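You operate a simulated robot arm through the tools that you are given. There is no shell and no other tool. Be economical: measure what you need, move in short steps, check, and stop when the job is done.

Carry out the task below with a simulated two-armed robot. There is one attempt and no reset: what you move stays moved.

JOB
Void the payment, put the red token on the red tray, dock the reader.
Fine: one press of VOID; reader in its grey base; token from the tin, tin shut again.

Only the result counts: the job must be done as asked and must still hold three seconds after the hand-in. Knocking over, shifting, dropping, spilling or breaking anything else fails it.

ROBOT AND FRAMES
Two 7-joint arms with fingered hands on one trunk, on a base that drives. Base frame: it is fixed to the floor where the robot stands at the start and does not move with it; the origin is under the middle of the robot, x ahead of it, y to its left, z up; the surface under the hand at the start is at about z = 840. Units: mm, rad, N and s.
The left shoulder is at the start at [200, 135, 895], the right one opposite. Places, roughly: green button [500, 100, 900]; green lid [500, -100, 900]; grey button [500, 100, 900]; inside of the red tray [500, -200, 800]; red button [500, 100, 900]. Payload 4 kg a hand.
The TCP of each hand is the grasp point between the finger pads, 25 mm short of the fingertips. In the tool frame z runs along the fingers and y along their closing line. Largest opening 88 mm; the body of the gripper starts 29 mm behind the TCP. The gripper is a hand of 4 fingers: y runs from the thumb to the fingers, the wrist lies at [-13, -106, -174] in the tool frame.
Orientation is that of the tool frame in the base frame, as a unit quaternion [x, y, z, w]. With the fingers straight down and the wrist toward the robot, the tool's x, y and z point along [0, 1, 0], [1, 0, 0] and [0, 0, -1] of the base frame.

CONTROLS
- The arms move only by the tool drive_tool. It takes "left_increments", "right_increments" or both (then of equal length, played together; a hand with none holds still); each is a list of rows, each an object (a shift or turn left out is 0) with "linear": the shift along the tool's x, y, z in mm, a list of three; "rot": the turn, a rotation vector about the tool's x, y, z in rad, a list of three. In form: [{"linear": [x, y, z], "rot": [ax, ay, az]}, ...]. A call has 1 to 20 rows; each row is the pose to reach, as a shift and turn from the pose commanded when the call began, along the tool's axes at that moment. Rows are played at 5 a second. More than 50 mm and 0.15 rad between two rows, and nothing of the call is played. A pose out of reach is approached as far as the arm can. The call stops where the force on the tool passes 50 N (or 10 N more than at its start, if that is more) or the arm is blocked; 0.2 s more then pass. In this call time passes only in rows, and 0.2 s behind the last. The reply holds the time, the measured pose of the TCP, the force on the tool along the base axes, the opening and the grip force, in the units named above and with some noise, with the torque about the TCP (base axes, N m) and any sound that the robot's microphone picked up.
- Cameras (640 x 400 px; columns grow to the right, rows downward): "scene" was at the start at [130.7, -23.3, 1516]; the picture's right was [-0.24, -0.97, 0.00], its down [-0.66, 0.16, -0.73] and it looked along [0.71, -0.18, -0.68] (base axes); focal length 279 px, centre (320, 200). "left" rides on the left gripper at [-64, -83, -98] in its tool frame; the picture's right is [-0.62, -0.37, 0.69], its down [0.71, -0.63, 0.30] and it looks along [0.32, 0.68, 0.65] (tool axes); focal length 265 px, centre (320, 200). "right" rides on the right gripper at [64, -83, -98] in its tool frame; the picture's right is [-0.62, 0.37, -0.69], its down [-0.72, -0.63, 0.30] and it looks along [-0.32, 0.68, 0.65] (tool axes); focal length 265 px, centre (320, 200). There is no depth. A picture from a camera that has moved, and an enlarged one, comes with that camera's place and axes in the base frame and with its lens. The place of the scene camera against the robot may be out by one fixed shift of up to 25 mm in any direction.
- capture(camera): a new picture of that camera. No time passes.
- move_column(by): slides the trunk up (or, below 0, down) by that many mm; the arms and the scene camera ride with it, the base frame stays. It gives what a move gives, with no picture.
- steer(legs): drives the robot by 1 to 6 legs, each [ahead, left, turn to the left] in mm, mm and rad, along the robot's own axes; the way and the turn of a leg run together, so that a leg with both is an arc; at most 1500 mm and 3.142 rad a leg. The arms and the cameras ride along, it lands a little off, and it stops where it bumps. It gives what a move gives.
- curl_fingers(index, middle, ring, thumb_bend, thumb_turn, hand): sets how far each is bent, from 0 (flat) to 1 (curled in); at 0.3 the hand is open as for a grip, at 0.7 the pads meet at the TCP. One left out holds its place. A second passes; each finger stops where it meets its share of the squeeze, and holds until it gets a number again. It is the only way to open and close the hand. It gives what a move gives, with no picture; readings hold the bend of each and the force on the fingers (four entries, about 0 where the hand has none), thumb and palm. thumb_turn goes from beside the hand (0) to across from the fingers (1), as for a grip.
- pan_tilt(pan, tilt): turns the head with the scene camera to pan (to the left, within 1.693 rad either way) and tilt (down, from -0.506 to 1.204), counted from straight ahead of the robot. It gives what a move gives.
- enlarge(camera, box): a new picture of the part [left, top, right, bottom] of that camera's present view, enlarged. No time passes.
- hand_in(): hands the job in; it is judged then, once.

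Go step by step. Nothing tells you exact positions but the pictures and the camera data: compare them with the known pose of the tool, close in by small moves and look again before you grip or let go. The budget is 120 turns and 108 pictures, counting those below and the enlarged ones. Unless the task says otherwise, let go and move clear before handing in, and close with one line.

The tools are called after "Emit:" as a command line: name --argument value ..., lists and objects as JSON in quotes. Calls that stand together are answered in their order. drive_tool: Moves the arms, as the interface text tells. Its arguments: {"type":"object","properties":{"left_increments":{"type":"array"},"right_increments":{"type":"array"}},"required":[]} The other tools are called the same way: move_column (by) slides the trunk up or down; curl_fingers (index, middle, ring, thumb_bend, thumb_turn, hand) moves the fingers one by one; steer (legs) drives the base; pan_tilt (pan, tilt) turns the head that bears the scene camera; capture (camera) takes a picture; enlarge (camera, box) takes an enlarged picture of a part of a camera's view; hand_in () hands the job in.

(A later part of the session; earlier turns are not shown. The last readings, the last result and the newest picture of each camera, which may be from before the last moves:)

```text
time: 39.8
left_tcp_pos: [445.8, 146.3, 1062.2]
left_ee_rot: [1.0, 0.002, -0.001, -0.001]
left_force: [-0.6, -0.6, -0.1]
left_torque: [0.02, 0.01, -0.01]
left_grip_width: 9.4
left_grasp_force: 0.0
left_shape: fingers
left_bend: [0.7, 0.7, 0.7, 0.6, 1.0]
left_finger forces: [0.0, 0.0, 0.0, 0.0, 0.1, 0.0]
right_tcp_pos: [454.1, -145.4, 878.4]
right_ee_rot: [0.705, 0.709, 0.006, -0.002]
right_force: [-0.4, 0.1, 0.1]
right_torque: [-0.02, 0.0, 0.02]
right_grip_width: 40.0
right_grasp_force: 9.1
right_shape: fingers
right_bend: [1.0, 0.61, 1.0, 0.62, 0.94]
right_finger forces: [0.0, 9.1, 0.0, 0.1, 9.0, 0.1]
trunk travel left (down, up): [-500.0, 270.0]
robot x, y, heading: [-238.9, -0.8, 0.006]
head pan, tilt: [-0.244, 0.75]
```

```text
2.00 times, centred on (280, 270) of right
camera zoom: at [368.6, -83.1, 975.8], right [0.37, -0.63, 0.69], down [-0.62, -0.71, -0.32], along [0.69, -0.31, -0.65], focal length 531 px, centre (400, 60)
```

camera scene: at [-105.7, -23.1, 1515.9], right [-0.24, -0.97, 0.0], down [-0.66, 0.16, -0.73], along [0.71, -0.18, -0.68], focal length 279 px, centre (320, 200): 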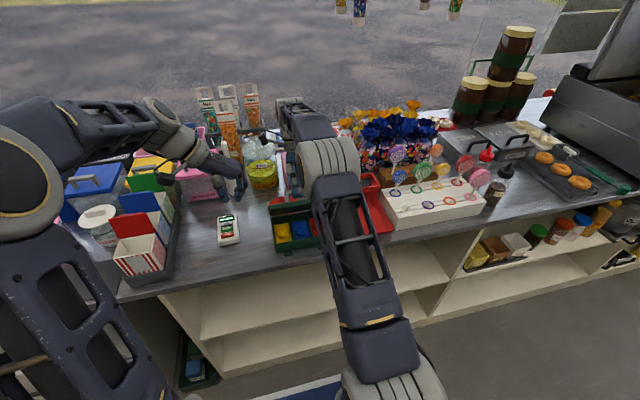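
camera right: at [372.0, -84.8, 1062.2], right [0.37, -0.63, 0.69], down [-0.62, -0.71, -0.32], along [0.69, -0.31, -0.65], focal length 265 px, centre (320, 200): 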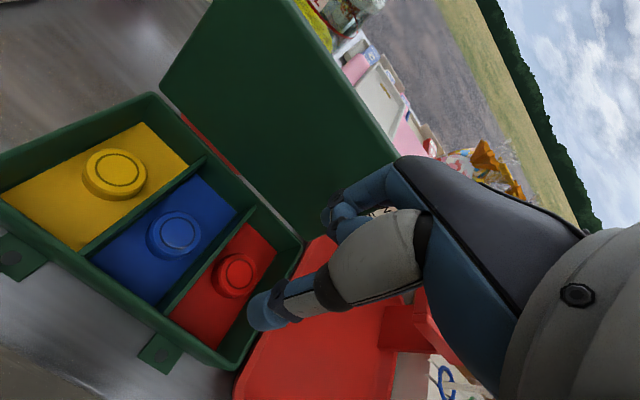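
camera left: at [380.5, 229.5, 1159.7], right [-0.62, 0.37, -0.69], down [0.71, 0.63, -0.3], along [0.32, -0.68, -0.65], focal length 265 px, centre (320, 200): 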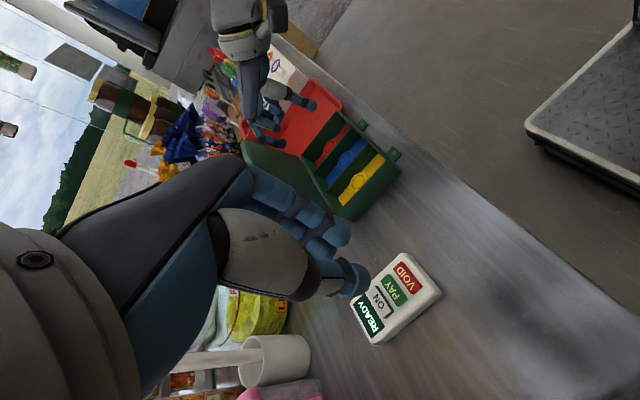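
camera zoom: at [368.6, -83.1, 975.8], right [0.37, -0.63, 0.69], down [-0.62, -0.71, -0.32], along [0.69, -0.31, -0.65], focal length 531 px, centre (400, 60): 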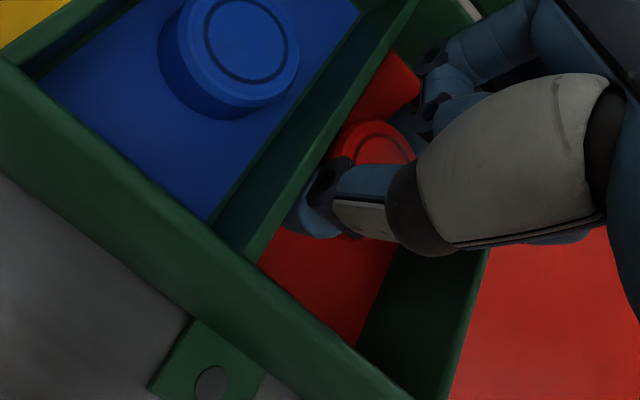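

The disc is gripped with 9 N on both sides. I'll lift straight up and check.

Emit:
drive_tool --right_increments '[{"linear": [0, 0, -8]}, {"linear": [0, 0, -20]}, {"linear": [0, 0, -40]}, {"linear": [0, 0, -65]}, {"linear": [0, 0, -90]}]'

Emit:
capture --camera "right"

Emit:
enlarge --camera "left" --box '[200, 20, 400, 180]'

```text
time: 41.0
left_tcp_pos: [446.9, 145.2, 1060.7]
left_ee_rot: [1.0, 0.001, 0.001, 0.0]
left_force: [0.8, -0.1, 0.3]
left_torque: [0.0, 0.01, 0.04]
left_grip_width: 9.0
left_grasp_force: 0.0
left_shape: fingers
left_bend: [0.7, 0.7, 0.7, 0.6, 1.0]
left_finger forces: [0.1, 0.0, 0.0, 0.1, 0.0, 0.0]
right_tcp_pos: [454.2, -147.6, 968.1]
right_ee_rot: [0.706, 0.708, 0.006, -0.002]
right_force: [0.0, -0.9, 0.4]
right_torque: [0.06, 0.01, 0.0]
right_grip_width: 40.2
right_grasp_force: 7.9
right_shape: fingers
right_bend: [1.0, 0.61, 1.0, 0.62, 0.94]
right_finger forces: [0.0, 9.0, 0.1, 0.0, 8.9, 0.1]
trunk travel left (down, up): [-500.0, 270.0]
robot x, y, heading: [-235.5, 1.9, 0.001]
head pan, tilt: [-0.244, 0.75]
```

```text
43 pictures are left
camera right: at [368.3, -85.8, 1065.5], right [0.37, -0.63, 0.69], down [-0.63, -0.71, -0.32], along [0.69, -0.31, -0.65], focal length 265 px, centre (320, 200)
```

right: 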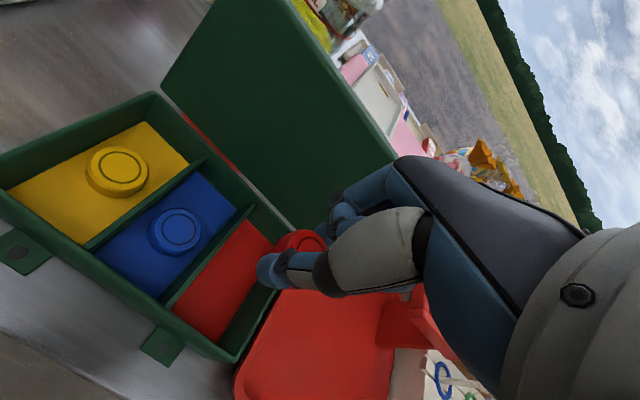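

```text
2.50 times, centred on (300, 100) of left
camera zoom: at [380.7, 229.5, 1159.5], right [-0.62, 0.37, -0.69], down [0.71, 0.63, -0.3], along [0.32, -0.68, -0.65], focal length 664 px, centre (370, 450)
```

zoom: 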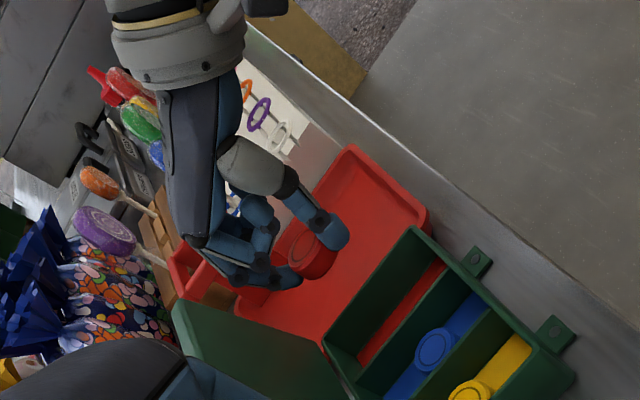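

The red token is held. The red tray's centre is near [465, -290]. I'll carry the token over the tray's open floor and look.

Emit:
drive_tool --right_increments '[{"linear": [-40, 0, 0]}, {"linear": [-80, 0, 0]}, {"linear": [-120, -4, 0]}, {"linear": [-128, -8, 0]}]'

Emit:
capture --camera "right"

Emit:
enlarge --camera "left" --box '[200, 0, 400, 160]'

```text
time: 42.0
left_tcp_pos: [445.5, 145.8, 1062.0]
left_ee_rot: [1.0, 0.001, 0.0, 0.0]
left_force: [0.2, 0.2, -0.3]
left_torque: [-0.01, 0.03, -0.01]
left_grip_width: 9.0
left_grasp_force: 0.0
left_shape: fingers
left_bend: [0.7, 0.7, 0.7, 0.6, 1.0]
left_finger forces: [0.0, 0.0, 0.0, 0.0, 0.0, 0.0]
right_tcp_pos: [444.9, -273.2, 966.7]
right_ee_rot: [0.705, 0.709, 0.006, -0.001]
right_force: [0.3, 0.0, 0.0]
right_torque: [-0.03, 0.01, 0.0]
right_grip_width: 40.5
right_grasp_force: 9.2
right_shape: fingers
right_bend: [1.0, 0.61, 1.0, 0.63, 0.94]
right_finger forces: [0.0, 9.0, 0.0, 0.0, 8.9, 0.0]
trunk travel left (down, up): [-500.0, 270.0]
robot x, y, heading: [-236.9, 1.3, 0.001]
head pan, tilt: [-0.244, 0.75]
```

```text
41 pictures are left
camera right: at [360.1, -211.5, 1063.0], right [0.37, -0.63, 0.69], down [-0.62, -0.71, -0.32], along [0.69, -0.31, -0.65], focal length 265 px, centre (320, 200)
```

right: 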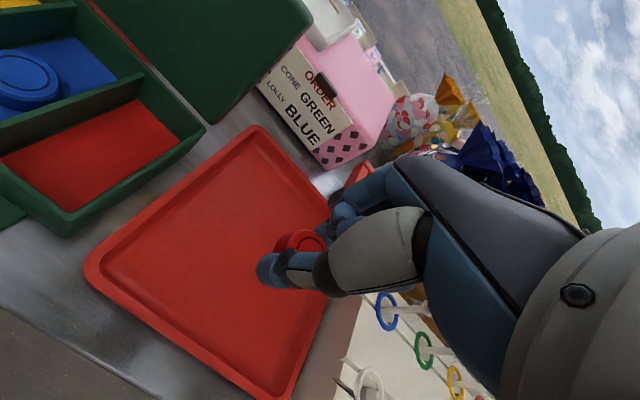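

```text
2.50 times, centred on (300, 80) of left
camera zoom: at [380.7, 229.7, 1159.6], right [-0.62, 0.37, -0.69], down [0.71, 0.63, -0.3], along [0.32, -0.68, -0.65], focal length 664 px, centre (370, 500)
```

zoom: 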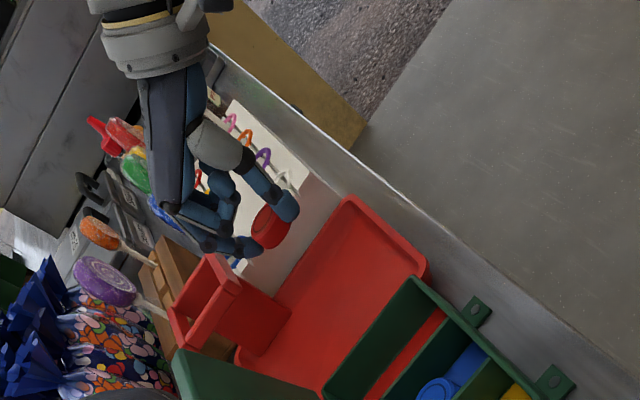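

The token is above the middle of the tray (x 391–560, y -203…-370). Lowering until touch.

Emit:
drive_tool --right_increments '[{"linear": [0, 0, 40]}, {"linear": [0, 0, 75]}, {"linear": [0, 0, 88]}]'

Emit:
drive_tool --right_increments '[{"linear": [0, 0, 3]}, {"linear": [0, 0, 6]}, {"linear": [0, 0, 8]}]'

Emit:
enlarge --camera "right" --box '[160, 170, 400, 370]'

```text
time: 42.8
left_tcp_pos: [444.8, 145.1, 1062.4]
left_ee_rot: [1.0, 0.0, 0.0, 0.0]
left_force: [0.3, -0.1, 0.6]
left_torque: [0.01, 0.0, 0.02]
left_grip_width: 8.7
left_grasp_force: 0.1
left_shape: fingers
left_bend: [0.7, 0.7, 0.7, 0.6, 1.0]
left_finger forces: [0.0, 0.0, 0.1, 0.0, 0.0, 0.0]
right_tcp_pos: [447.0, -273.5, 878.4]
right_ee_rot: [0.706, 0.708, 0.006, -0.002]
right_force: [-0.9, -0.4, 0.4]
right_torque: [-0.01, -0.01, 0.0]
right_grip_width: 40.2
right_grasp_force: 9.4
right_shape: fingers
right_bend: [1.0, 0.61, 1.0, 0.63, 0.94]
right_finger forces: [0.0, 8.8, 0.0, 0.1, 8.9, 0.0]
trunk travel left (down, up): [-500.0, 270.0]
robot x, y, heading: [-241.0, -2.4, 0.004]
head pan, tilt: [-0.244, 0.75]
```

```text
time: 43.6
left_tcp_pos: [444.9, 146.3, 1061.1]
left_ee_rot: [1.0, 0.0, 0.001, -0.001]
left_force: [0.5, 0.0, -0.4]
left_torque: [0.0, -0.01, -0.01]
left_grip_width: 9.1
left_grasp_force: 0.1
left_shape: fingers
left_bend: [0.7, 0.7, 0.7, 0.6, 1.0]
left_finger forces: [0.1, 0.0, 0.1, 0.0, 0.1, 0.0]
right_tcp_pos: [446.5, -273.2, 872.4]
right_ee_rot: [0.706, 0.709, 0.007, 0.001]
right_force: [0.9, 0.2, 15.1]
right_torque: [0.03, -0.01, 0.05]
right_grip_width: 40.1
right_grasp_force: 14.7
right_shape: fingers
right_bend: [1.0, 0.61, 1.0, 0.63, 0.94]
right_finger forces: [0.0, 16.2, 0.0, 0.1, 13.4, 0.0]
trunk travel left (down, up): [-500.0, 270.0]
robot x, y, heading: [-238.2, 0.2, 0.002]
head pan, tilt: [-0.244, 0.75]
```

```text
2.00 times, centred on (280, 270) of right
camera zoom: at [361.5, -210.7, 969.5], right [0.36, -0.62, 0.69], down [-0.62, -0.71, -0.32], along [0.69, -0.32, -0.65], focal length 531 px, centre (400, 60)
```

zoom: 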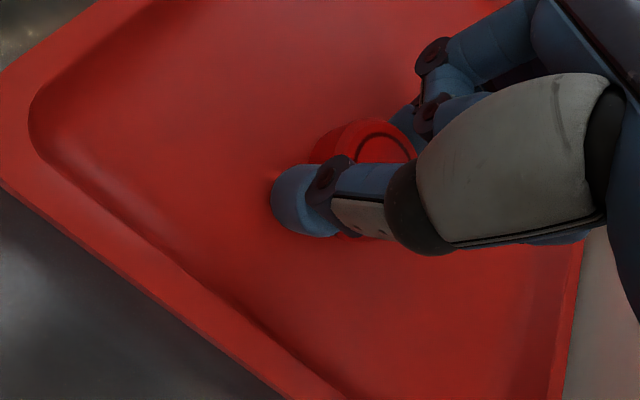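

The token is on the tray floor. I'll ease up slightly, open, and lift away.

Emit:
drive_tool --right_increments '[{"linear": [0, 0, -1.5]}]'

Emit:
curl_fingers --hand "right" --middle 0.45 --thumb_bend 0.45

Emit:
drive_tool --right_increments '[{"linear": [0, 0, -15]}, {"linear": [0, 0, -50]}, {"linear": [0, 0, -100]}, {"linear": [0, 0, -150]}, {"linear": [0, 0, -190]}]'

Emit:
capture --camera "right"

```text
time: 44.0
left_tcp_pos: [445.6, 145.1, 1061.9]
left_ee_rot: [1.0, 0.001, 0.0, 0.0]
left_force: [0.9, -1.0, -0.2]
left_torque: [-0.02, 0.02, 0.01]
left_grip_width: 9.0
left_grasp_force: 0.0
left_shape: fingers
left_bend: [0.7, 0.7, 0.7, 0.6, 1.0]
left_finger forces: [0.0, 0.0, 0.0, 0.1, 0.1, 0.0]
right_tcp_pos: [446.0, -273.1, 872.2]
right_ee_rot: [0.705, 0.709, 0.006, -0.002]
right_force: [4.0, 2.5, 14.4]
right_torque: [0.0, -0.12, 0.04]
right_grip_width: 40.1
right_grasp_force: 14.7
right_shape: fingers
right_bend: [1.0, 0.6, 1.0, 0.64, 0.94]
right_finger forces: [0.0, 18.2, 0.1, 0.1, 11.1, 0.0]
trunk travel left (down, up): [-500.0, 270.0]
robot x, y, heading: [-238.5, 2.2, 0.002]
head pan, tilt: [-0.244, 0.75]
```

```text
time: 45.0
left_tcp_pos: [445.1, 146.1, 1061.5]
left_ee_rot: [1.0, 0.0, 0.0, 0.0]
left_force: [-0.2, 0.6, -0.1]
left_torque: [0.0, 0.02, 0.0]
left_grip_width: 9.2
left_grasp_force: 0.1
left_shape: fingers
left_bend: [0.7, 0.7, 0.7, 0.6, 1.0]
left_finger forces: [0.0, 0.1, 0.1, 0.1, 0.0, 0.0]
right_tcp_pos: [445.6, -274.6, 872.3]
right_ee_rot: [0.705, 0.709, 0.006, -0.002]
right_force: [-2.7, -0.1, 10.6]
right_torque: [-0.08, -0.2, -0.05]
right_grip_width: 45.8
right_grasp_force: 6.0
right_shape: fingers
right_bend: [1.0, 0.48, 1.0, 0.45, 0.97]
right_finger forces: [0.0, 11.4, 0.1, 0.0, 0.0, 0.0]
trunk travel left (down, up): [-500.0, 270.0]
robot x, y, heading: [-238.4, -1.1, 0.003]
head pan, tilt: [-0.244, 0.75]
```

```text
time: 46.2
left_tcp_pos: [444.4, 145.6, 1062.5]
left_ee_rot: [1.0, 0.002, 0.0, 0.001]
left_force: [0.1, 0.2, -0.2]
left_torque: [-0.01, -0.04, -0.03]
left_grip_width: 9.1
left_grasp_force: 0.1
left_shape: fingers
left_bend: [0.7, 0.7, 0.7, 0.6, 1.0]
left_finger forces: [0.1, 0.1, 0.0, 0.1, 0.0, 0.1]
right_tcp_pos: [445.3, -275.9, 1065.7]
right_ee_rot: [0.705, 0.709, 0.006, -0.002]
right_force: [1.6, 0.7, -0.2]
right_torque: [-0.04, 0.02, 0.0]
right_grip_width: 45.7
right_grasp_force: 0.1
right_shape: fingers
right_bend: [1.0, 0.45, 1.0, 0.45, 0.97]
right_finger forces: [0.0, 0.0, 0.0, 0.0, 0.0, 0.1]
trunk travel left (down, up): [-500.0, 270.0]
robot x, y, heading: [-237.1, -3.0, 0.001]
head pan, tilt: [-0.244, 0.75]
```

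```text
38 pictures are left
camera right: at [361.0, -213.6, 1162.0], right [0.37, -0.63, 0.69], down [-0.62, -0.71, -0.32], along [0.69, -0.31, -0.65], focal length 265 px, centre (320, 200)
```

right: 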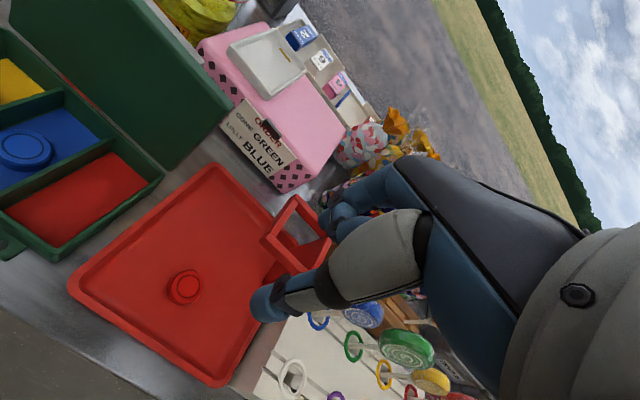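

The token lies flat on the tray. Now I'll close the tin: open the right hand, move above the lid's free edge on its right part, and look from the side.

Emit:
curl_fingers --hand "right" --index 0.3 --middle 0.3 --ring 0.3 --thumb_bend 0.3

Emit:
drive_tool --right_increments '[{"linear": [30, 30, 0]}, {"linear": [60, 60, 0]}, {"linear": [95, 90, 0]}, {"linear": [123, 100, 0]}]'

Emit:
enlarge --camera "left" --box '[180, 20, 420, 220]'

Emit:
capture --camera "right"

```text
time: 47.2
left_tcp_pos: [445.3, 145.2, 1062.7]
left_ee_rot: [1.0, 0.002, 0.0, -0.001]
left_force: [0.4, 0.3, -0.2]
left_torque: [-0.03, 0.01, -0.01]
left_grip_width: 9.2
left_grasp_force: 0.1
left_shape: fingers
left_bend: [0.7, 0.7, 0.7, 0.6, 1.0]
left_finger forces: [0.1, 0.0, 0.0, 0.0, 0.0, 0.0]
right_tcp_pos: [446.0, -275.4, 1064.0]
right_ee_rot: [0.705, 0.709, 0.005, -0.002]
right_force: [0.5, -0.9, -0.7]
right_torque: [0.03, -0.01, -0.01]
right_grip_width: 84.5
right_grasp_force: 0.0
right_shape: fingers
right_bend: [0.3, 0.3, 0.3, 0.3, 0.97]
right_finger forces: [0.0, 0.0, 0.0, 0.1, 0.0, 0.1]
trunk travel left (down, up): [-500.0, 270.0]
robot x, y, heading: [-236.8, -1.4, 0.0]
head pan, tilt: [-0.244, 0.75]
```

```text
time: 48.2
left_tcp_pos: [445.2, 146.1, 1060.7]
left_ee_rot: [1.0, 0.0, 0.0, 0.0]
left_force: [0.0, 0.3, 0.0]
left_torque: [0.04, 0.01, 0.0]
left_grip_width: 9.1
left_grasp_force: 0.1
left_shape: fingers
left_bend: [0.7, 0.7, 0.7, 0.6, 1.0]
left_finger forces: [0.0, 0.0, 0.0, 0.0, 0.0, 0.0]
right_tcp_pos: [546.4, -153.7, 1065.3]
right_ee_rot: [0.706, 0.708, 0.006, -0.002]
right_force: [0.4, -0.1, 0.6]
right_torque: [0.02, -0.01, 0.0]
right_grip_width: 84.6
right_grasp_force: 0.0
right_shape: fingers
right_bend: [0.3, 0.3, 0.3, 0.3, 0.97]
right_finger forces: [0.0, 0.0, 0.0, 0.0, 0.1, 0.1]
trunk travel left (down, up): [-500.0, 270.0]
robot x, y, heading: [-236.7, 0.9, 0.002]
head pan, tilt: [-0.244, 0.75]
```

```text
2.00 times, centred on (300, 120) of left
camera zoom: at [380.6, 229.1, 1159.7], right [-0.62, 0.37, -0.69], down [0.71, 0.63, -0.3], along [0.32, -0.68, -0.65], focal length 531 px, centre (360, 360)
```

zoom: 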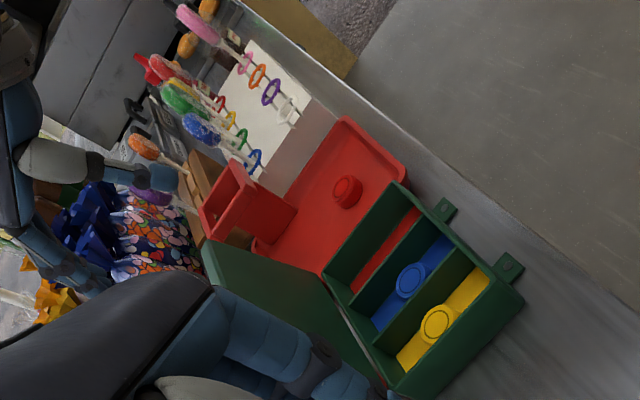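

```text
36 pictures are left
camera right: at [461.1, -90.7, 1162.8], right [0.37, -0.63, 0.69], down [-0.63, -0.71, -0.32], along [0.69, -0.32, -0.65], focal length 265 px, centre (320, 200)
```

right: 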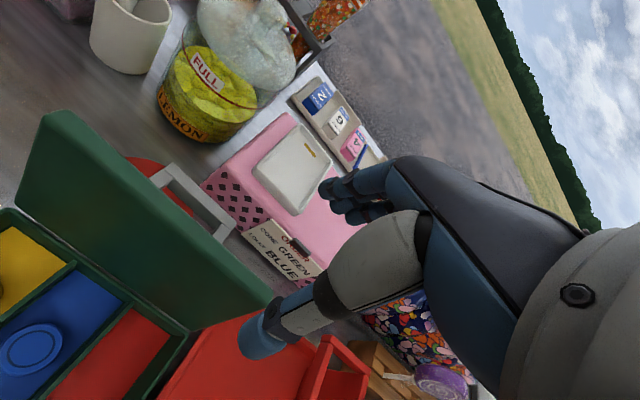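

The lid's free edge is near [529, z 1000], about 12° past vertical. I'll lower with the fingers behind it and the thumb in front, then pull it toward the robot.

Emit:
drive_tool --right_increments '[{"linear": [0, 0, 35]}, {"linear": [0, 0, 68]}, {"linear": [0, -20, 68]}, {"linear": [0, -40, 68]}, {"linear": [0, -55, 68]}, {"linear": [0, -70, 70]}, {"linear": [0, -85, 74]}, {"linear": [0, -100, 80]}]'

Emit:
enlarge --camera "left" --box '[180, 20, 420, 220]'

Emit:
capture --camera "right"

```text
time: 50.0
left_tcp_pos: [445.5, 145.5, 1061.0]
left_ee_rot: [1.0, 0.002, 0.0, 0.0]
left_force: [-0.7, 0.4, 0.0]
left_torque: [-0.01, -0.07, 0.0]
left_grip_width: 9.2
left_grasp_force: 0.2
left_shape: fingers
left_bend: [0.7, 0.7, 0.7, 0.6, 1.0]
left_finger forces: [0.0, 0.0, 0.1, 0.0, 0.0, 0.0]
right_tcp_pos: [444.9, -153.3, 984.7]
right_ee_rot: [0.705, 0.71, 0.006, -0.002]
right_force: [1.1, -1.2, 0.8]
right_torque: [0.01, -0.02, 0.01]
right_grip_width: 84.6
right_grasp_force: 0.1
right_shape: fingers
right_bend: [0.3, 0.3, 0.3, 0.3, 0.97]
right_finger forces: [0.0, 0.0, 0.0, 0.0, 0.0, 0.0]
trunk travel left (down, up): [-500.0, 270.0]
robot x, y, heading: [-237.4, 1.9, 0.005]
head pan, tilt: [-0.244, 0.75]
```

```text
2.00 times, centred on (300, 120) of left
camera zoom: at [380.7, 229.5, 1159.6], right [-0.62, 0.37, -0.69], down [0.71, 0.63, -0.3], along [0.32, -0.68, -0.65], focal length 531 px, centre (360, 360)
```

zoom: 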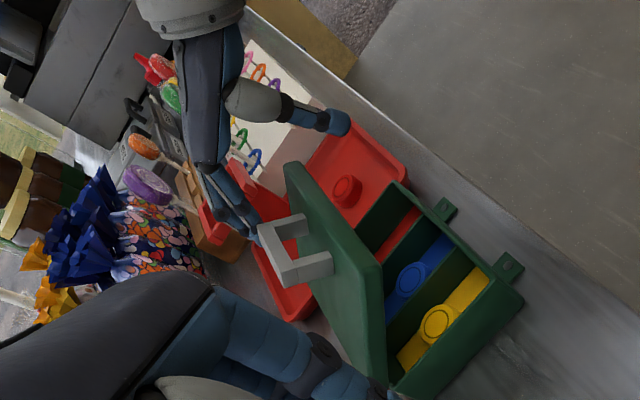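

```text
34 pictures are left
camera right: at [359.4, -89.2, 1081.6], right [0.37, -0.63, 0.69], down [-0.62, -0.71, -0.32], along [0.69, -0.31, -0.65], focal length 265 px, centre (320, 200)
```

right: 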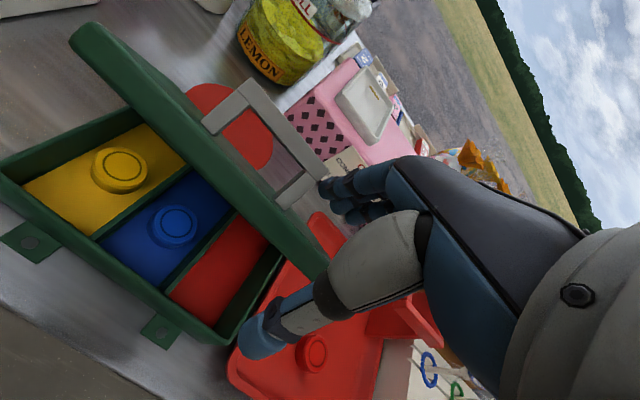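

The lid is following. I'll pull it further down.

Emit:
drive_tool --right_increments '[{"linear": [0, -10, 3]}, {"linear": [0, -20, 6]}, {"linear": [0, -30, 10]}, {"linear": [0, -38, 14]}]'

Emit:
capture --camera "right"

Emit:
enlarge --camera "left" --box '[180, 20, 420, 220]'

```text
time: 51.0
left_tcp_pos: [445.5, 146.6, 1062.4]
left_ee_rot: [1.0, 0.002, 0.0, 0.0]
left_force: [-0.5, -0.4, -0.7]
left_torque: [0.01, -0.03, -0.01]
left_grip_width: 8.9
left_grasp_force: 0.1
left_shape: fingers
left_bend: [0.7, 0.7, 0.7, 0.6, 1.0]
left_finger forces: [0.0, 0.1, 0.1, 0.1, 0.0, 0.1]
right_tcp_pos: [406.0, -151.7, 969.8]
right_ee_rot: [0.706, 0.708, 0.006, -0.001]
right_force: [-0.3, -0.2, 0.9]
right_torque: [0.0, -0.01, -0.01]
right_grip_width: 84.7
right_grasp_force: 0.0
right_shape: fingers
right_bend: [0.3, 0.3, 0.3, 0.3, 0.97]
right_finger forces: [0.0, 0.0, 0.2, 0.1, 0.0, 0.0]
trunk travel left (down, up): [-500.0, 270.0]
robot x, y, heading: [-235.2, 2.7, 0.001]
head pan, tilt: [-0.244, 0.75]
```

```text
33 pictures are left
camera right: at [321.7, -90.1, 1067.1], right [0.37, -0.63, 0.69], down [-0.62, -0.71, -0.32], along [0.69, -0.31, -0.65], focal length 265 px, centre (320, 200)
```

right: 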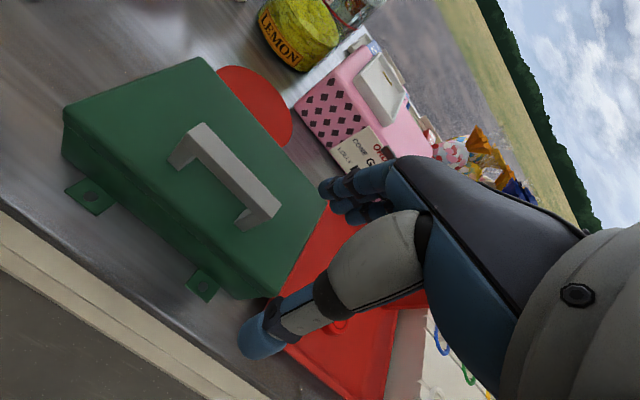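

```text
2.00 times, centred on (300, 120) of left
camera zoom: at [380.6, 229.5, 1159.6], right [-0.62, 0.37, -0.69], down [0.71, 0.63, -0.3], along [0.32, -0.68, -0.65], focal length 531 px, centre (360, 360)
```

zoom: 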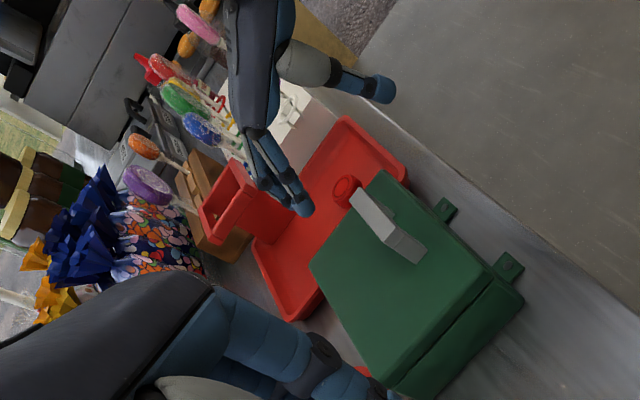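

The lid dropped shut, looking as it did at the start, and the token is still on the tray. I'll lift the right hand clear and check both the lid seam and the grey base close-up.

Emit:
drive_tool --right_increments '[{"linear": [0, 0, -40]}, {"linear": [0, 0, -80]}, {"linear": [0, 20, -120]}, {"linear": [0, 60, -140]}, {"linear": [0, 100, -150]}]'

Emit:
enlarge --camera "right" --box '[190, 80, 390, 240]'

Emit:
enlarge --camera "scene" --box '[190, 150, 370, 280]'

Emit:
enlarge --camera "left" --box '[340, 230, 460, 360]'

```text
time: 52.2
left_tcp_pos: [445.8, 146.2, 1062.0]
left_ee_rot: [1.0, 0.0, 0.0, 0.0]
left_force: [-0.5, -0.2, 0.4]
left_torque: [0.03, 0.03, 0.0]
left_grip_width: 9.2
left_grasp_force: 0.0
left_shape: fingers
left_bend: [0.7, 0.7, 0.7, 0.6, 1.0]
left_finger forces: [0.0, 0.0, 0.0, 0.1, 0.0, 0.1]
right_tcp_pos: [507.2, -153.4, 1122.0]
right_ee_rot: [0.706, 0.708, 0.006, -0.001]
right_force: [-0.8, 0.1, 0.6]
right_torque: [-0.01, -0.03, -0.03]
right_grip_width: 84.4
right_grasp_force: 0.0
right_shape: fingers
right_bend: [0.3, 0.3, 0.3, 0.3, 0.97]
right_finger forces: [0.0, 0.0, 0.0, 0.0, 0.1, 0.0]
trunk travel left (down, up): [-500.0, 270.0]
robot x, y, heading: [-239.4, -0.1, -0.0]
head pan, tilt: [-0.244, 0.75]
```

```text
2.50 times, centred on (290, 160) of right
camera zoom: at [422.0, -89.8, 1218.3], right [0.37, -0.63, 0.69], down [-0.63, -0.71, -0.32], along [0.69, -0.31, -0.65], focal length 664 px, centre (395, 300)
```

zoom: 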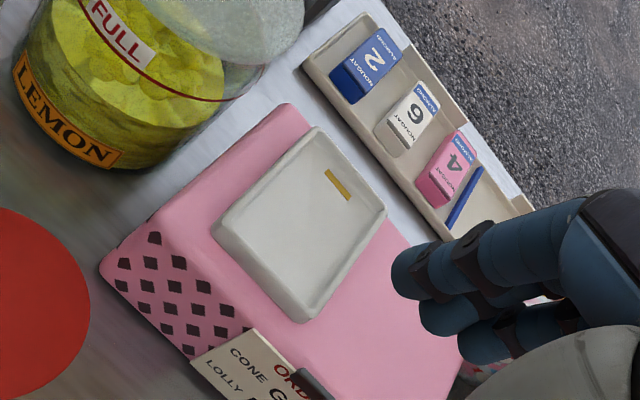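

```text
3.08 times, centred on (280, 215) of scene
camera zoom: at [-106.6, -23.1, 1516.0], right [-0.24, -0.97, 0.0], down [-0.66, 0.16, -0.73], along [0.71, -0.18, -0.68], focal length 859 px, centre (443, 154)
```

zoom: 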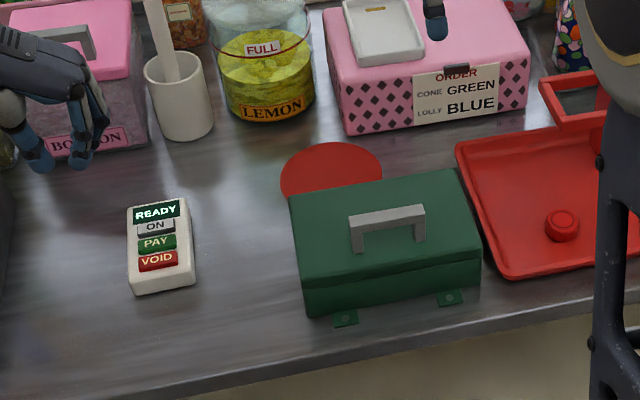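

```text
3.08 times, centred on (400, 295) of left
camera zoom: at [380.4, 229.4, 1159.8], right [-0.62, 0.37, -0.69], down [0.71, 0.63, -0.3], along [0.32, -0.68, -0.65], focal length 817 px, centre (74, -92)
```

zoom: 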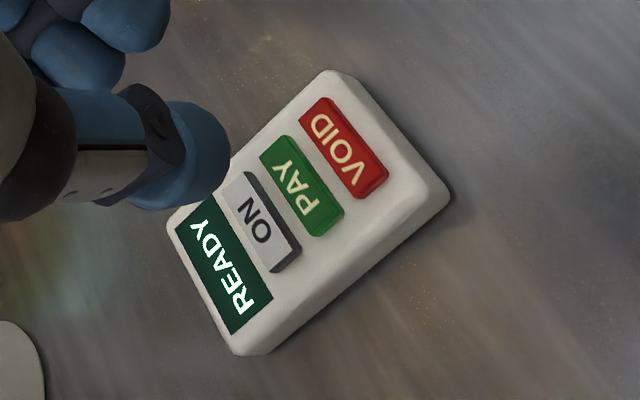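

The tin is shut and everything else is in place. The reader spans x≈463–565, y≈87–147, and the grey base x≈655–779, y≈-111…-183, rim z≈933, and they're nearly parallel. I'll tuck the right arm and bring the open left hand over the reader.

Emit:
curl_fingers --hand "left" --index 0.3 --middle 0.3 --ring 0.3 --thumb_bend 0.3

Emit:
drive_tool --left_increments '[{"linear": [10, 4, 0]}, {"linear": [20, 8, 0]}, {"linear": [35, 15, 0]}, {"linear": [50, 22, 0]}, {"linear": [67, 29, 10]}, {"linear": [67, 29, 45]}, {"linear": [67, 29, 85]}, {"linear": [67, 29, 120]}, {"linear": [67, 29, 130]}]' --right_increments '[{"linear": [0, -10, -35]}, {"linear": [-20, -40, -60]}, {"linear": [-45, -70, -80]}, {"linear": [-70, -105, -100]}, {"linear": [-95, -140, -109]}, {"linear": [-120, -175, -109]}, {"linear": [-145, -210, -109]}, {"linear": [-170, -245, -109]}, {"linear": [-184, -264, -109]}]'

Emit:
capture --camera "left"

Emit:
enlarge --camera "scene" --box '[180, 150, 290, 260]'

```text
time: 53.2
left_tcp_pos: [445.1, 146.2, 1061.0]
left_ee_rot: [1.0, 0.001, 0.001, 0.001]
left_force: [0.2, 0.0, 0.3]
left_torque: [0.03, -0.01, 0.0]
left_grip_width: 84.4
left_grasp_force: 0.1
left_shape: fingers
left_bend: [0.3, 0.3, 0.3, 0.3, 0.98]
left_finger forces: [0.0, 0.0, 0.1, 0.0, 0.0, 0.1]
right_tcp_pos: [506.0, -152.7, 1119.8]
right_ee_rot: [0.705, 0.709, 0.006, -0.001]
right_force: [-0.7, -1.3, 0.5]
right_torque: [0.01, 0.01, 0.0]
right_grip_width: 84.9
right_grasp_force: 0.1
right_shape: fingers
right_bend: [0.3, 0.3, 0.3, 0.3, 0.97]
right_finger forces: [0.0, 0.0, 0.0, 0.0, 0.0, 0.1]
trunk travel left (down, up): [-500.0, 270.0]
robot x, y, heading: [-236.5, 1.5, 0.001]
head pan, tilt: [-0.244, 0.75]
```

```text
time: 55.2
left_tcp_pos: [509.7, 117.0, 930.8]
left_ee_rot: [1.0, 0.001, 0.0, 0.0]
left_force: [-1.0, 0.0, -1.0]
left_torque: [0.04, 0.01, 0.01]
left_grip_width: 84.4
left_grasp_force: 0.1
left_shape: fingers
left_bend: [0.3, 0.3, 0.3, 0.3, 0.98]
left_finger forces: [0.0, 0.1, 0.1, 0.1, 0.0, 0.1]
right_tcp_pos: [240.9, -342.0, 1225.6]
right_ee_rot: [0.705, 0.709, 0.006, -0.002]
right_force: [-0.2, 0.1, 0.2]
right_torque: [0.01, 0.01, -0.01]
right_grip_width: 84.6
right_grasp_force: 0.1
right_shape: fingers
right_bend: [0.3, 0.3, 0.3, 0.3, 0.97]
right_finger forces: [0.0, 0.0, 0.0, 0.1, 0.0, 0.1]
trunk travel left (down, up): [-500.0, 270.0]
robot x, y, heading: [-237.2, 0.2, 0.001]
head pan, tilt: [-0.244, 0.75]
```

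```text
28 pictures are left
camera left: at [445.6, 201.3, 1028.9], right [-0.62, 0.37, -0.69], down [0.71, 0.63, -0.3], along [0.32, -0.68, -0.65], focal length 265 px, centre (320, 200)
```

left: 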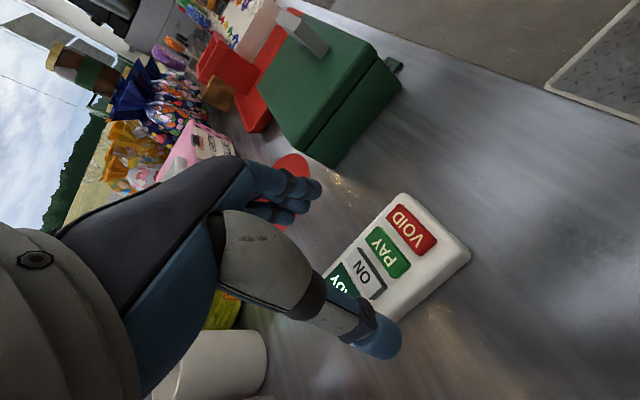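

```text
3.64 times, centred on (235, 205) of scene
camera zoom: at [-106.3, -23.0, 1516.0], right [-0.24, -0.97, 0.0], down [-0.66, 0.16, -0.73], along [0.71, -0.18, -0.68], focal length 1016 px, centre (629, 182)
```

zoom: 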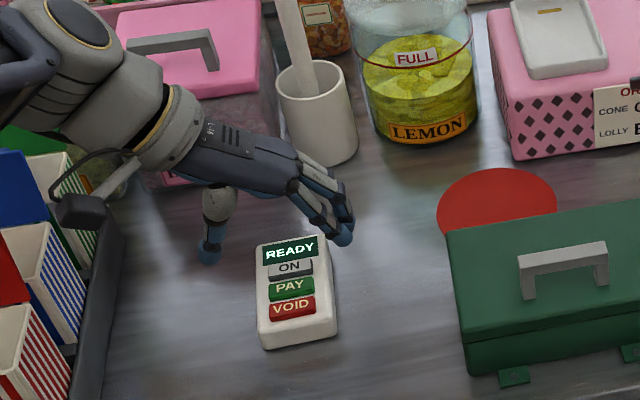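

The reader sits between thumb and fingers. I'll lower to a grip on the upper part of its sides, leaving the bottom free for the base.

Emit:
drive_tool --left_increments '[{"linear": [4, 0, 25]}, {"linear": [4, 0, 45]}, {"linear": [4, 0, 57]}]'

Emit:
capture --camera "left"

Emit:
enlarge --camera "scene" --box '[195, 180, 275, 250]'

```text
time: 56.0
left_tcp_pos: [514.9, 116.5, 875.1]
left_ee_rot: [1.0, 0.0, 0.001, 0.0]
left_force: [-0.4, -1.4, -0.2]
left_torque: [0.02, 0.04, -0.01]
left_grip_width: 84.3
left_grasp_force: 0.0
left_shape: fingers
left_bend: [0.3, 0.3, 0.3, 0.3, 0.98]
left_finger forces: [0.0, 0.0, 0.0, 0.0, 0.0, 0.0]
right_tcp_pos: [240.5, -342.5, 1225.3]
right_ee_rot: [0.705, 0.709, 0.006, -0.002]
right_force: [0.0, -0.3, -0.1]
right_torque: [-0.02, -0.05, 0.01]
right_grip_width: 84.7
right_grasp_force: 0.1
right_shape: fingers
right_bend: [0.3, 0.3, 0.3, 0.3, 0.97]
right_finger forces: [0.0, 0.0, 0.0, 0.2, 0.1, 0.0]
trunk travel left (down, up): [-500.0, 270.0]
robot x, y, heading: [-235.5, 0.8, 0.001]
head pan, tilt: [-0.244, 0.75]
```

```text
26 pictures are left
camera left: at [449.4, 200.2, 972.7], right [-0.62, 0.37, -0.69], down [0.71, 0.63, -0.3], along [0.32, -0.68, -0.65], focal length 265 px, centre (320, 200)
```

left: 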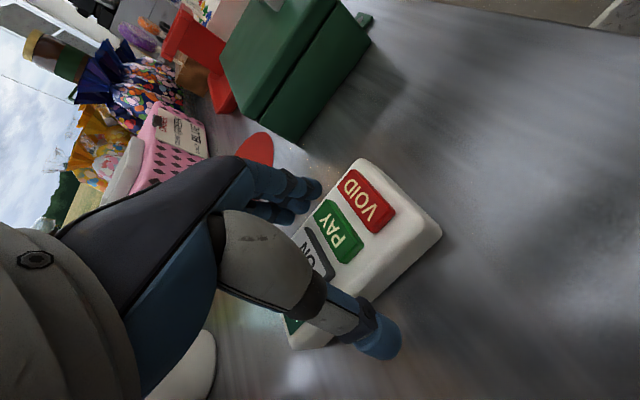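

```text
5.71 times, centred on (235, 215) of scene
camera zoom: at [-106.4, -23.1, 1516.0], right [-0.24, -0.97, 0.0], down [-0.66, 0.16, -0.73], along [0.71, -0.18, -0.68], focal length 1596 px, centre (806, 114)
```

zoom: 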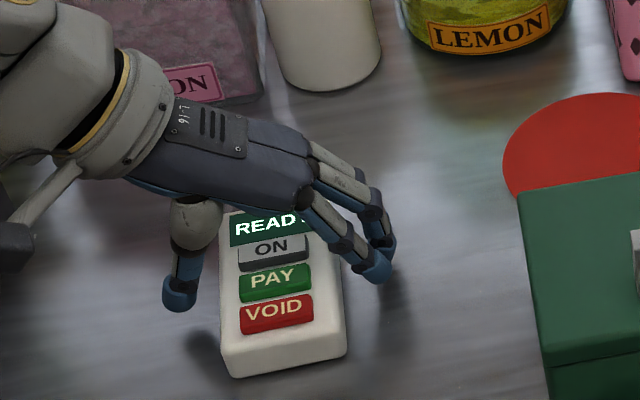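

Emit:
curl_fingers --hand "left" --index 0.7 --middle 0.7 --ring 0.7 --thumb_bend 0.7

Emit:
capture --camera "left"

```text
time: 57.0
left_tcp_pos: [514.5, 117.0, 874.5]
left_ee_rot: [1.0, 0.0, 0.0, 0.0]
left_force: [-0.1, -0.6, 1.1]
left_torque: [-0.14, -0.02, 0.02]
left_grip_width: 55.0
left_grasp_force: 24.1
left_shape: fingers
left_bend: [0.55, 0.59, 0.59, 0.39, 0.98]
left_finger forces: [8.9, 8.5, 7.3, 0.0, 23.9, 0.0]
right_tcp_pos: [241.9, -341.1, 1226.1]
right_ee_rot: [0.706, 0.709, 0.006, -0.002]
right_force: [-0.4, -0.7, 0.0]
right_torque: [0.03, -0.01, -0.02]
right_grip_width: 84.6
right_grasp_force: 0.1
right_shape: fingers
right_bend: [0.3, 0.3, 0.3, 0.3, 0.97]
right_finger forces: [0.0, 0.0, 0.0, 0.0, 0.1, 0.1]
trunk travel left (down, up): [-500.0, 270.0]
robot x, y, heading: [-238.5, 0.6, 0.003]
head pan, tilt: [-0.244, 0.75]
```

```text
24 pictures are left
camera left: at [449.5, 200.3, 972.9], right [-0.62, 0.37, -0.69], down [0.71, 0.63, -0.3], along [0.32, -0.68, -0.65], focal length 265 px, centre (320, 200)
```

left: 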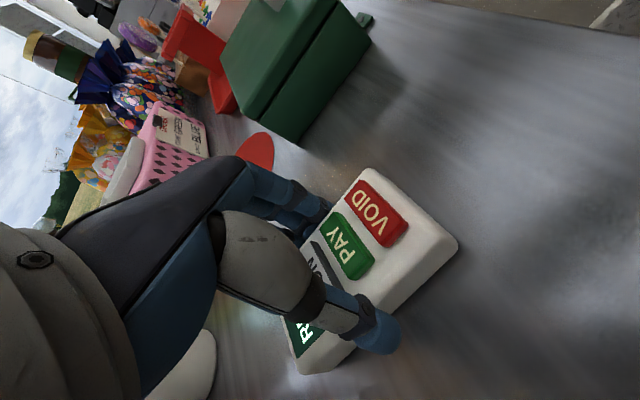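

Gripped with about 24 N on both sides; the reader shifted a few mm toward the thumb. Lifting.

Emit:
drive_tool --left_increments '[{"linear": [0, 0, -6]}, {"linear": [0, 0, -15]}, {"linear": [0, 0, -50]}, {"linear": [0, 0, -100]}, {"linear": [0, 0, -150]}, {"linear": [0, 0, -190]}]'

Emit:
capture --camera "left"

Emit:
enlarge --camera "scene" --box '[160, 100, 320, 240]'

```text
time: 58.4
left_tcp_pos: [513.6, 116.7, 1065.4]
left_ee_rot: [1.0, 0.001, -0.001, -0.001]
left_force: [-0.2, 0.3, -2.3]
left_torque: [-0.06, -0.03, 0.02]
left_grip_width: 55.3
left_grasp_force: 24.3
left_shape: fingers
left_bend: [0.56, 0.59, 0.59, 0.39, 0.98]
left_finger forces: [8.6, 8.1, 7.2, 0.0, 24.1, 0.1]
right_tcp_pos: [243.0, -340.7, 1225.6]
right_ee_rot: [0.705, 0.709, 0.005, -0.002]
right_force: [-0.3, 0.9, 0.2]
right_torque: [0.01, 0.02, -0.02]
right_grip_width: 84.7
right_grasp_force: 0.1
right_shape: fingers
right_bend: [0.3, 0.3, 0.3, 0.3, 0.97]
right_finger forces: [0.0, 0.1, 0.0, 0.0, 0.0, 0.0]
trunk travel left (down, up): [-500.0, 270.0]
robot x, y, heading: [-240.0, 2.6, 0.0]
head pan, tilt: [-0.244, 0.75]
```

```text
23 pictures are left
camera left: at [449.8, 200.4, 1163.4], right [-0.62, 0.37, -0.69], down [0.71, 0.63, -0.31], along [0.32, -0.68, -0.65], focal length 265 px, centre (320, 200)
```

left: 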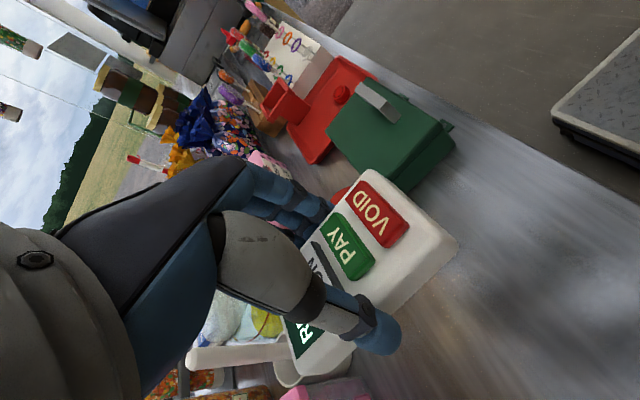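

```text
2.86 times, centred on (240, 170) of scene
camera zoom: at [-106.1, -23.0, 1515.9], right [-0.24, -0.97, 0.0], down [-0.66, 0.16, -0.73], along [0.71, -0.18, -0.68], focal length 798 px, centre (549, 286)
```

zoom: 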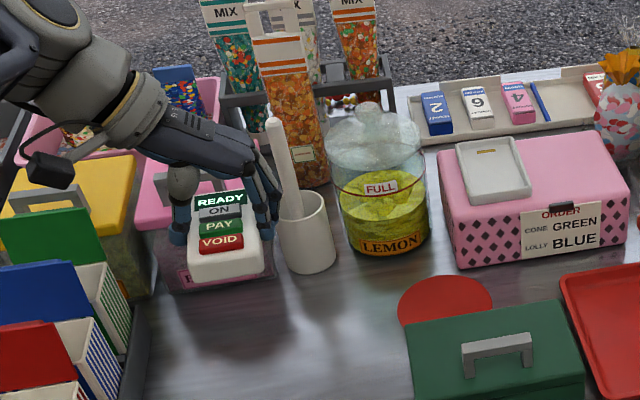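

The reader is held level and firmly. I'll drive the base right and then ahead so the left hand arrives above the grey base.

Emit:
steer --legs '[[0, -268, 0], [150, 0, 0]]'

Emit:
capture --camera "left"

Emit:
capture --camera "scene"

```text
time: 61.3
left_tcp_pos: [663.4, -147.3, 1063.5]
left_ee_rot: [1.0, 0.001, -0.001, 0.0]
left_force: [0.8, -0.4, -2.0]
left_torque: [-0.01, -0.02, 0.0]
left_grip_width: 55.3
left_grasp_force: 23.4
left_shape: fingers
left_bend: [0.56, 0.59, 0.59, 0.39, 0.98]
left_finger forces: [8.6, 8.1, 7.1, 0.1, 24.0, 0.0]
right_tcp_pos: [389.6, -605.7, 1225.4]
right_ee_rot: [0.705, 0.709, 0.005, -0.003]
right_force: [0.2, 0.0, -0.5]
right_torque: [-0.03, 0.01, 0.01]
right_grip_width: 84.8
right_grasp_force: 0.0
right_shape: fingers
right_bend: [0.3, 0.3, 0.3, 0.3, 0.97]
right_finger forces: [0.1, 0.0, 0.2, 0.0, 0.0, 0.0]
trunk travel left (down, up): [-500.0, 270.0]
robot x, y, heading: [-90.7, -265.1, -0.002]
head pan, tilt: [-0.244, 0.75]
```

```text
21 pictures are left
camera left: at [598.8, -63.9, 1163.0], right [-0.62, 0.37, -0.69], down [0.71, 0.63, -0.3], along [0.32, -0.68, -0.65], focal length 265 px, centre (320, 200)
```

left: 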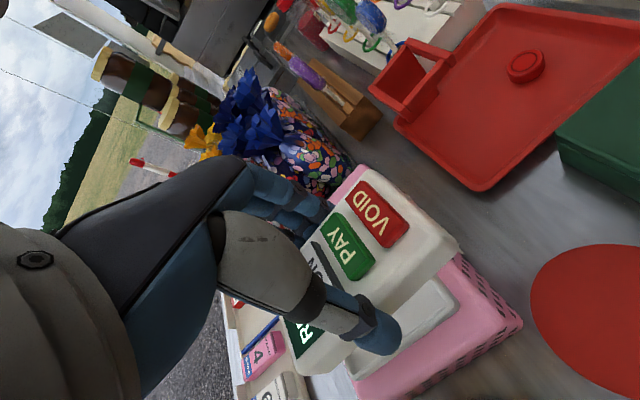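

```text
20 pictures are left
camera scene: at [42.9, -287.6, 1516.0], right [-0.24, -0.97, 0.0], down [-0.66, 0.16, -0.73], along [0.71, -0.18, -0.68], focal length 279 px, centre (320, 200)
```

scene: 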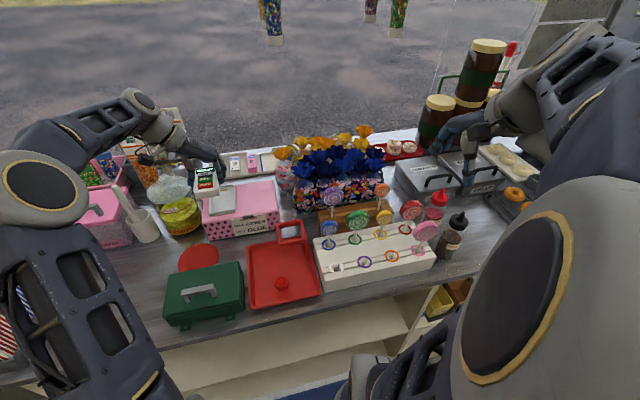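

The reader is above the pink box, short of the base. I'll enlarge the left view to fix the base position against the reader.

Emit:
enlarge --camera "left" --box '[280, 150, 540, 400]'

Emit:
enlarge --camera "scene" --box '[160, 120, 290, 250]'

```text
1.60 times, centred on (410, 275) of left
camera zoom: at [598.8, -63.9, 1163.0], right [-0.62, 0.37, -0.69], down [0.71, 0.63, -0.3], along [0.32, -0.68, -0.65], focal length 425 px, centre (176, 80)
```

zoom: 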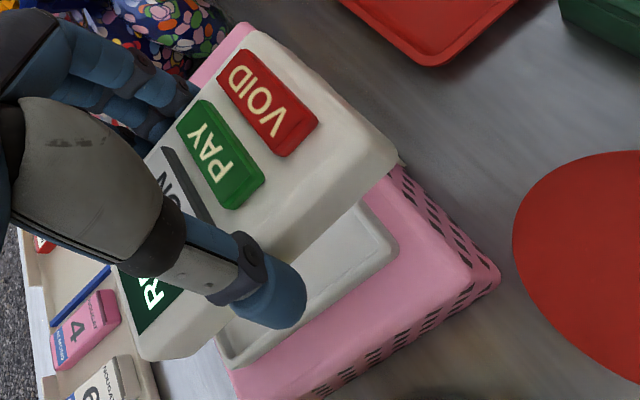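

```text
3.08 times, centred on (225, 185) of scene
camera zoom: at [42.9, -287.6, 1516.0], right [-0.24, -0.97, 0.0], down [-0.66, 0.16, -0.73], along [0.71, -0.18, -0.68], focal length 859 px, centre (612, 246)
```

zoom: 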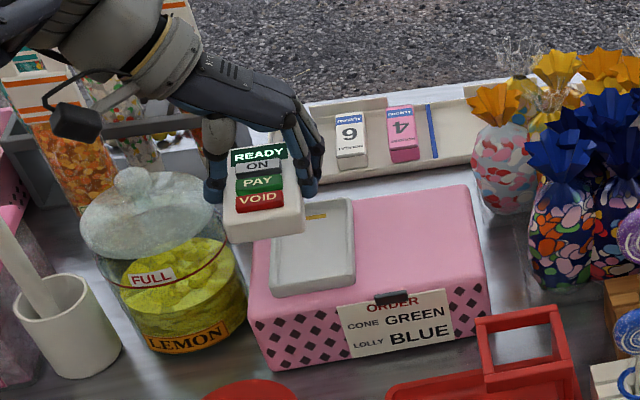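

The base's left edge runs from [654, -113] to [779, -117], so its centre is about [717, -148]. The reader's centre is about 7 mm ahead and 8 mm left of the TCP. I'll move over it and lower to 20 mm above.

Emit:
drive_tool --left_increments '[{"linear": [24, 4, 0]}, {"linear": [47, 9, 0]}, {"linear": [47, 9, 35]}, {"linear": [47, 9, 65]}, {"linear": [47, 9, 78]}]'

Emit:
enlarge --camera "left" --box '[270, 150, 510, 400]'

Emit:
enlarge --camera "scene" --box '[180, 140, 280, 240]'

```text
time: 62.5
left_tcp_pos: [709.9, -157.4, 986.6]
left_ee_rot: [1.0, 0.001, 0.0, 0.0]
left_force: [0.6, 0.1, -2.2]
left_torque: [0.0, 0.0, 0.03]
left_grip_width: 55.3
left_grasp_force: 23.9
left_shape: fingers
left_bend: [0.56, 0.59, 0.59, 0.39, 0.98]
left_finger forces: [8.6, 8.1, 7.1, 0.1, 23.9, 0.0]
right_tcp_pos: [390.6, -605.7, 1224.8]
right_ee_rot: [0.706, 0.709, 0.005, -0.002]
right_force: [-0.2, 0.6, 0.1]
right_torque: [-0.03, -0.03, 0.0]
right_grip_width: 84.8
right_grasp_force: 0.0
right_shape: fingers
right_bend: [0.3, 0.3, 0.3, 0.3, 0.97]
right_finger forces: [0.1, 0.0, 0.1, 0.0, 0.0, 0.0]
trunk travel left (down, up): [-500.0, 270.0]
robot x, y, heading: [-87.1, -264.1, 0.001]
head pan, tilt: [-0.244, 0.75]
```

```text
1.60 times, centred on (390, 275) of left
camera zoom: at [645.4, -72.7, 1084.3], right [-0.62, 0.37, -0.69], down [0.71, 0.63, -0.3], along [0.32, -0.68, -0.65], focal length 425 px, centre (208, 80)
```

zoom: 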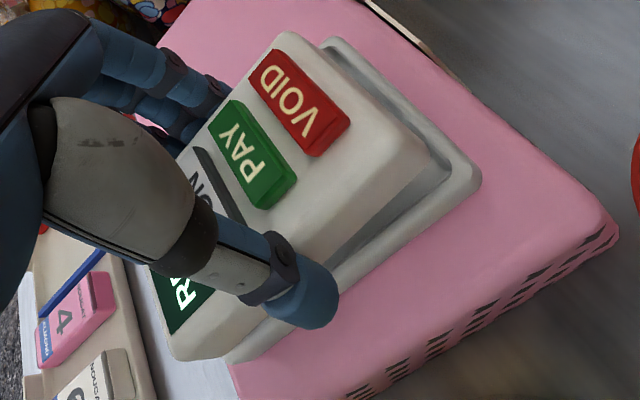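

```text
4.00 times, centred on (230, 190) of scene
camera zoom: at [42.8, -287.6, 1516.0], right [-0.24, -0.97, 0.0], down [-0.66, 0.16, -0.73], along [0.71, -0.18, -0.68], focal length 1117 px, centre (680, 240)
```

zoom: 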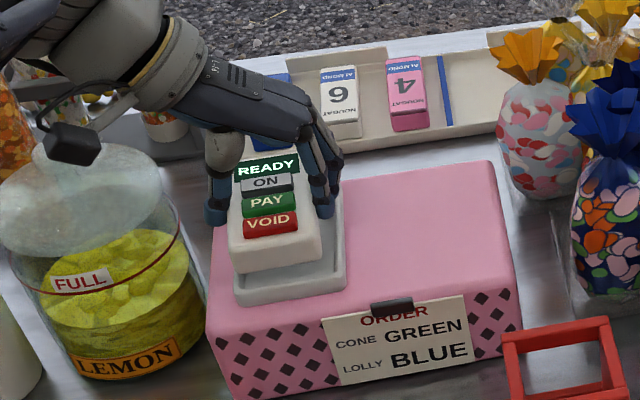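

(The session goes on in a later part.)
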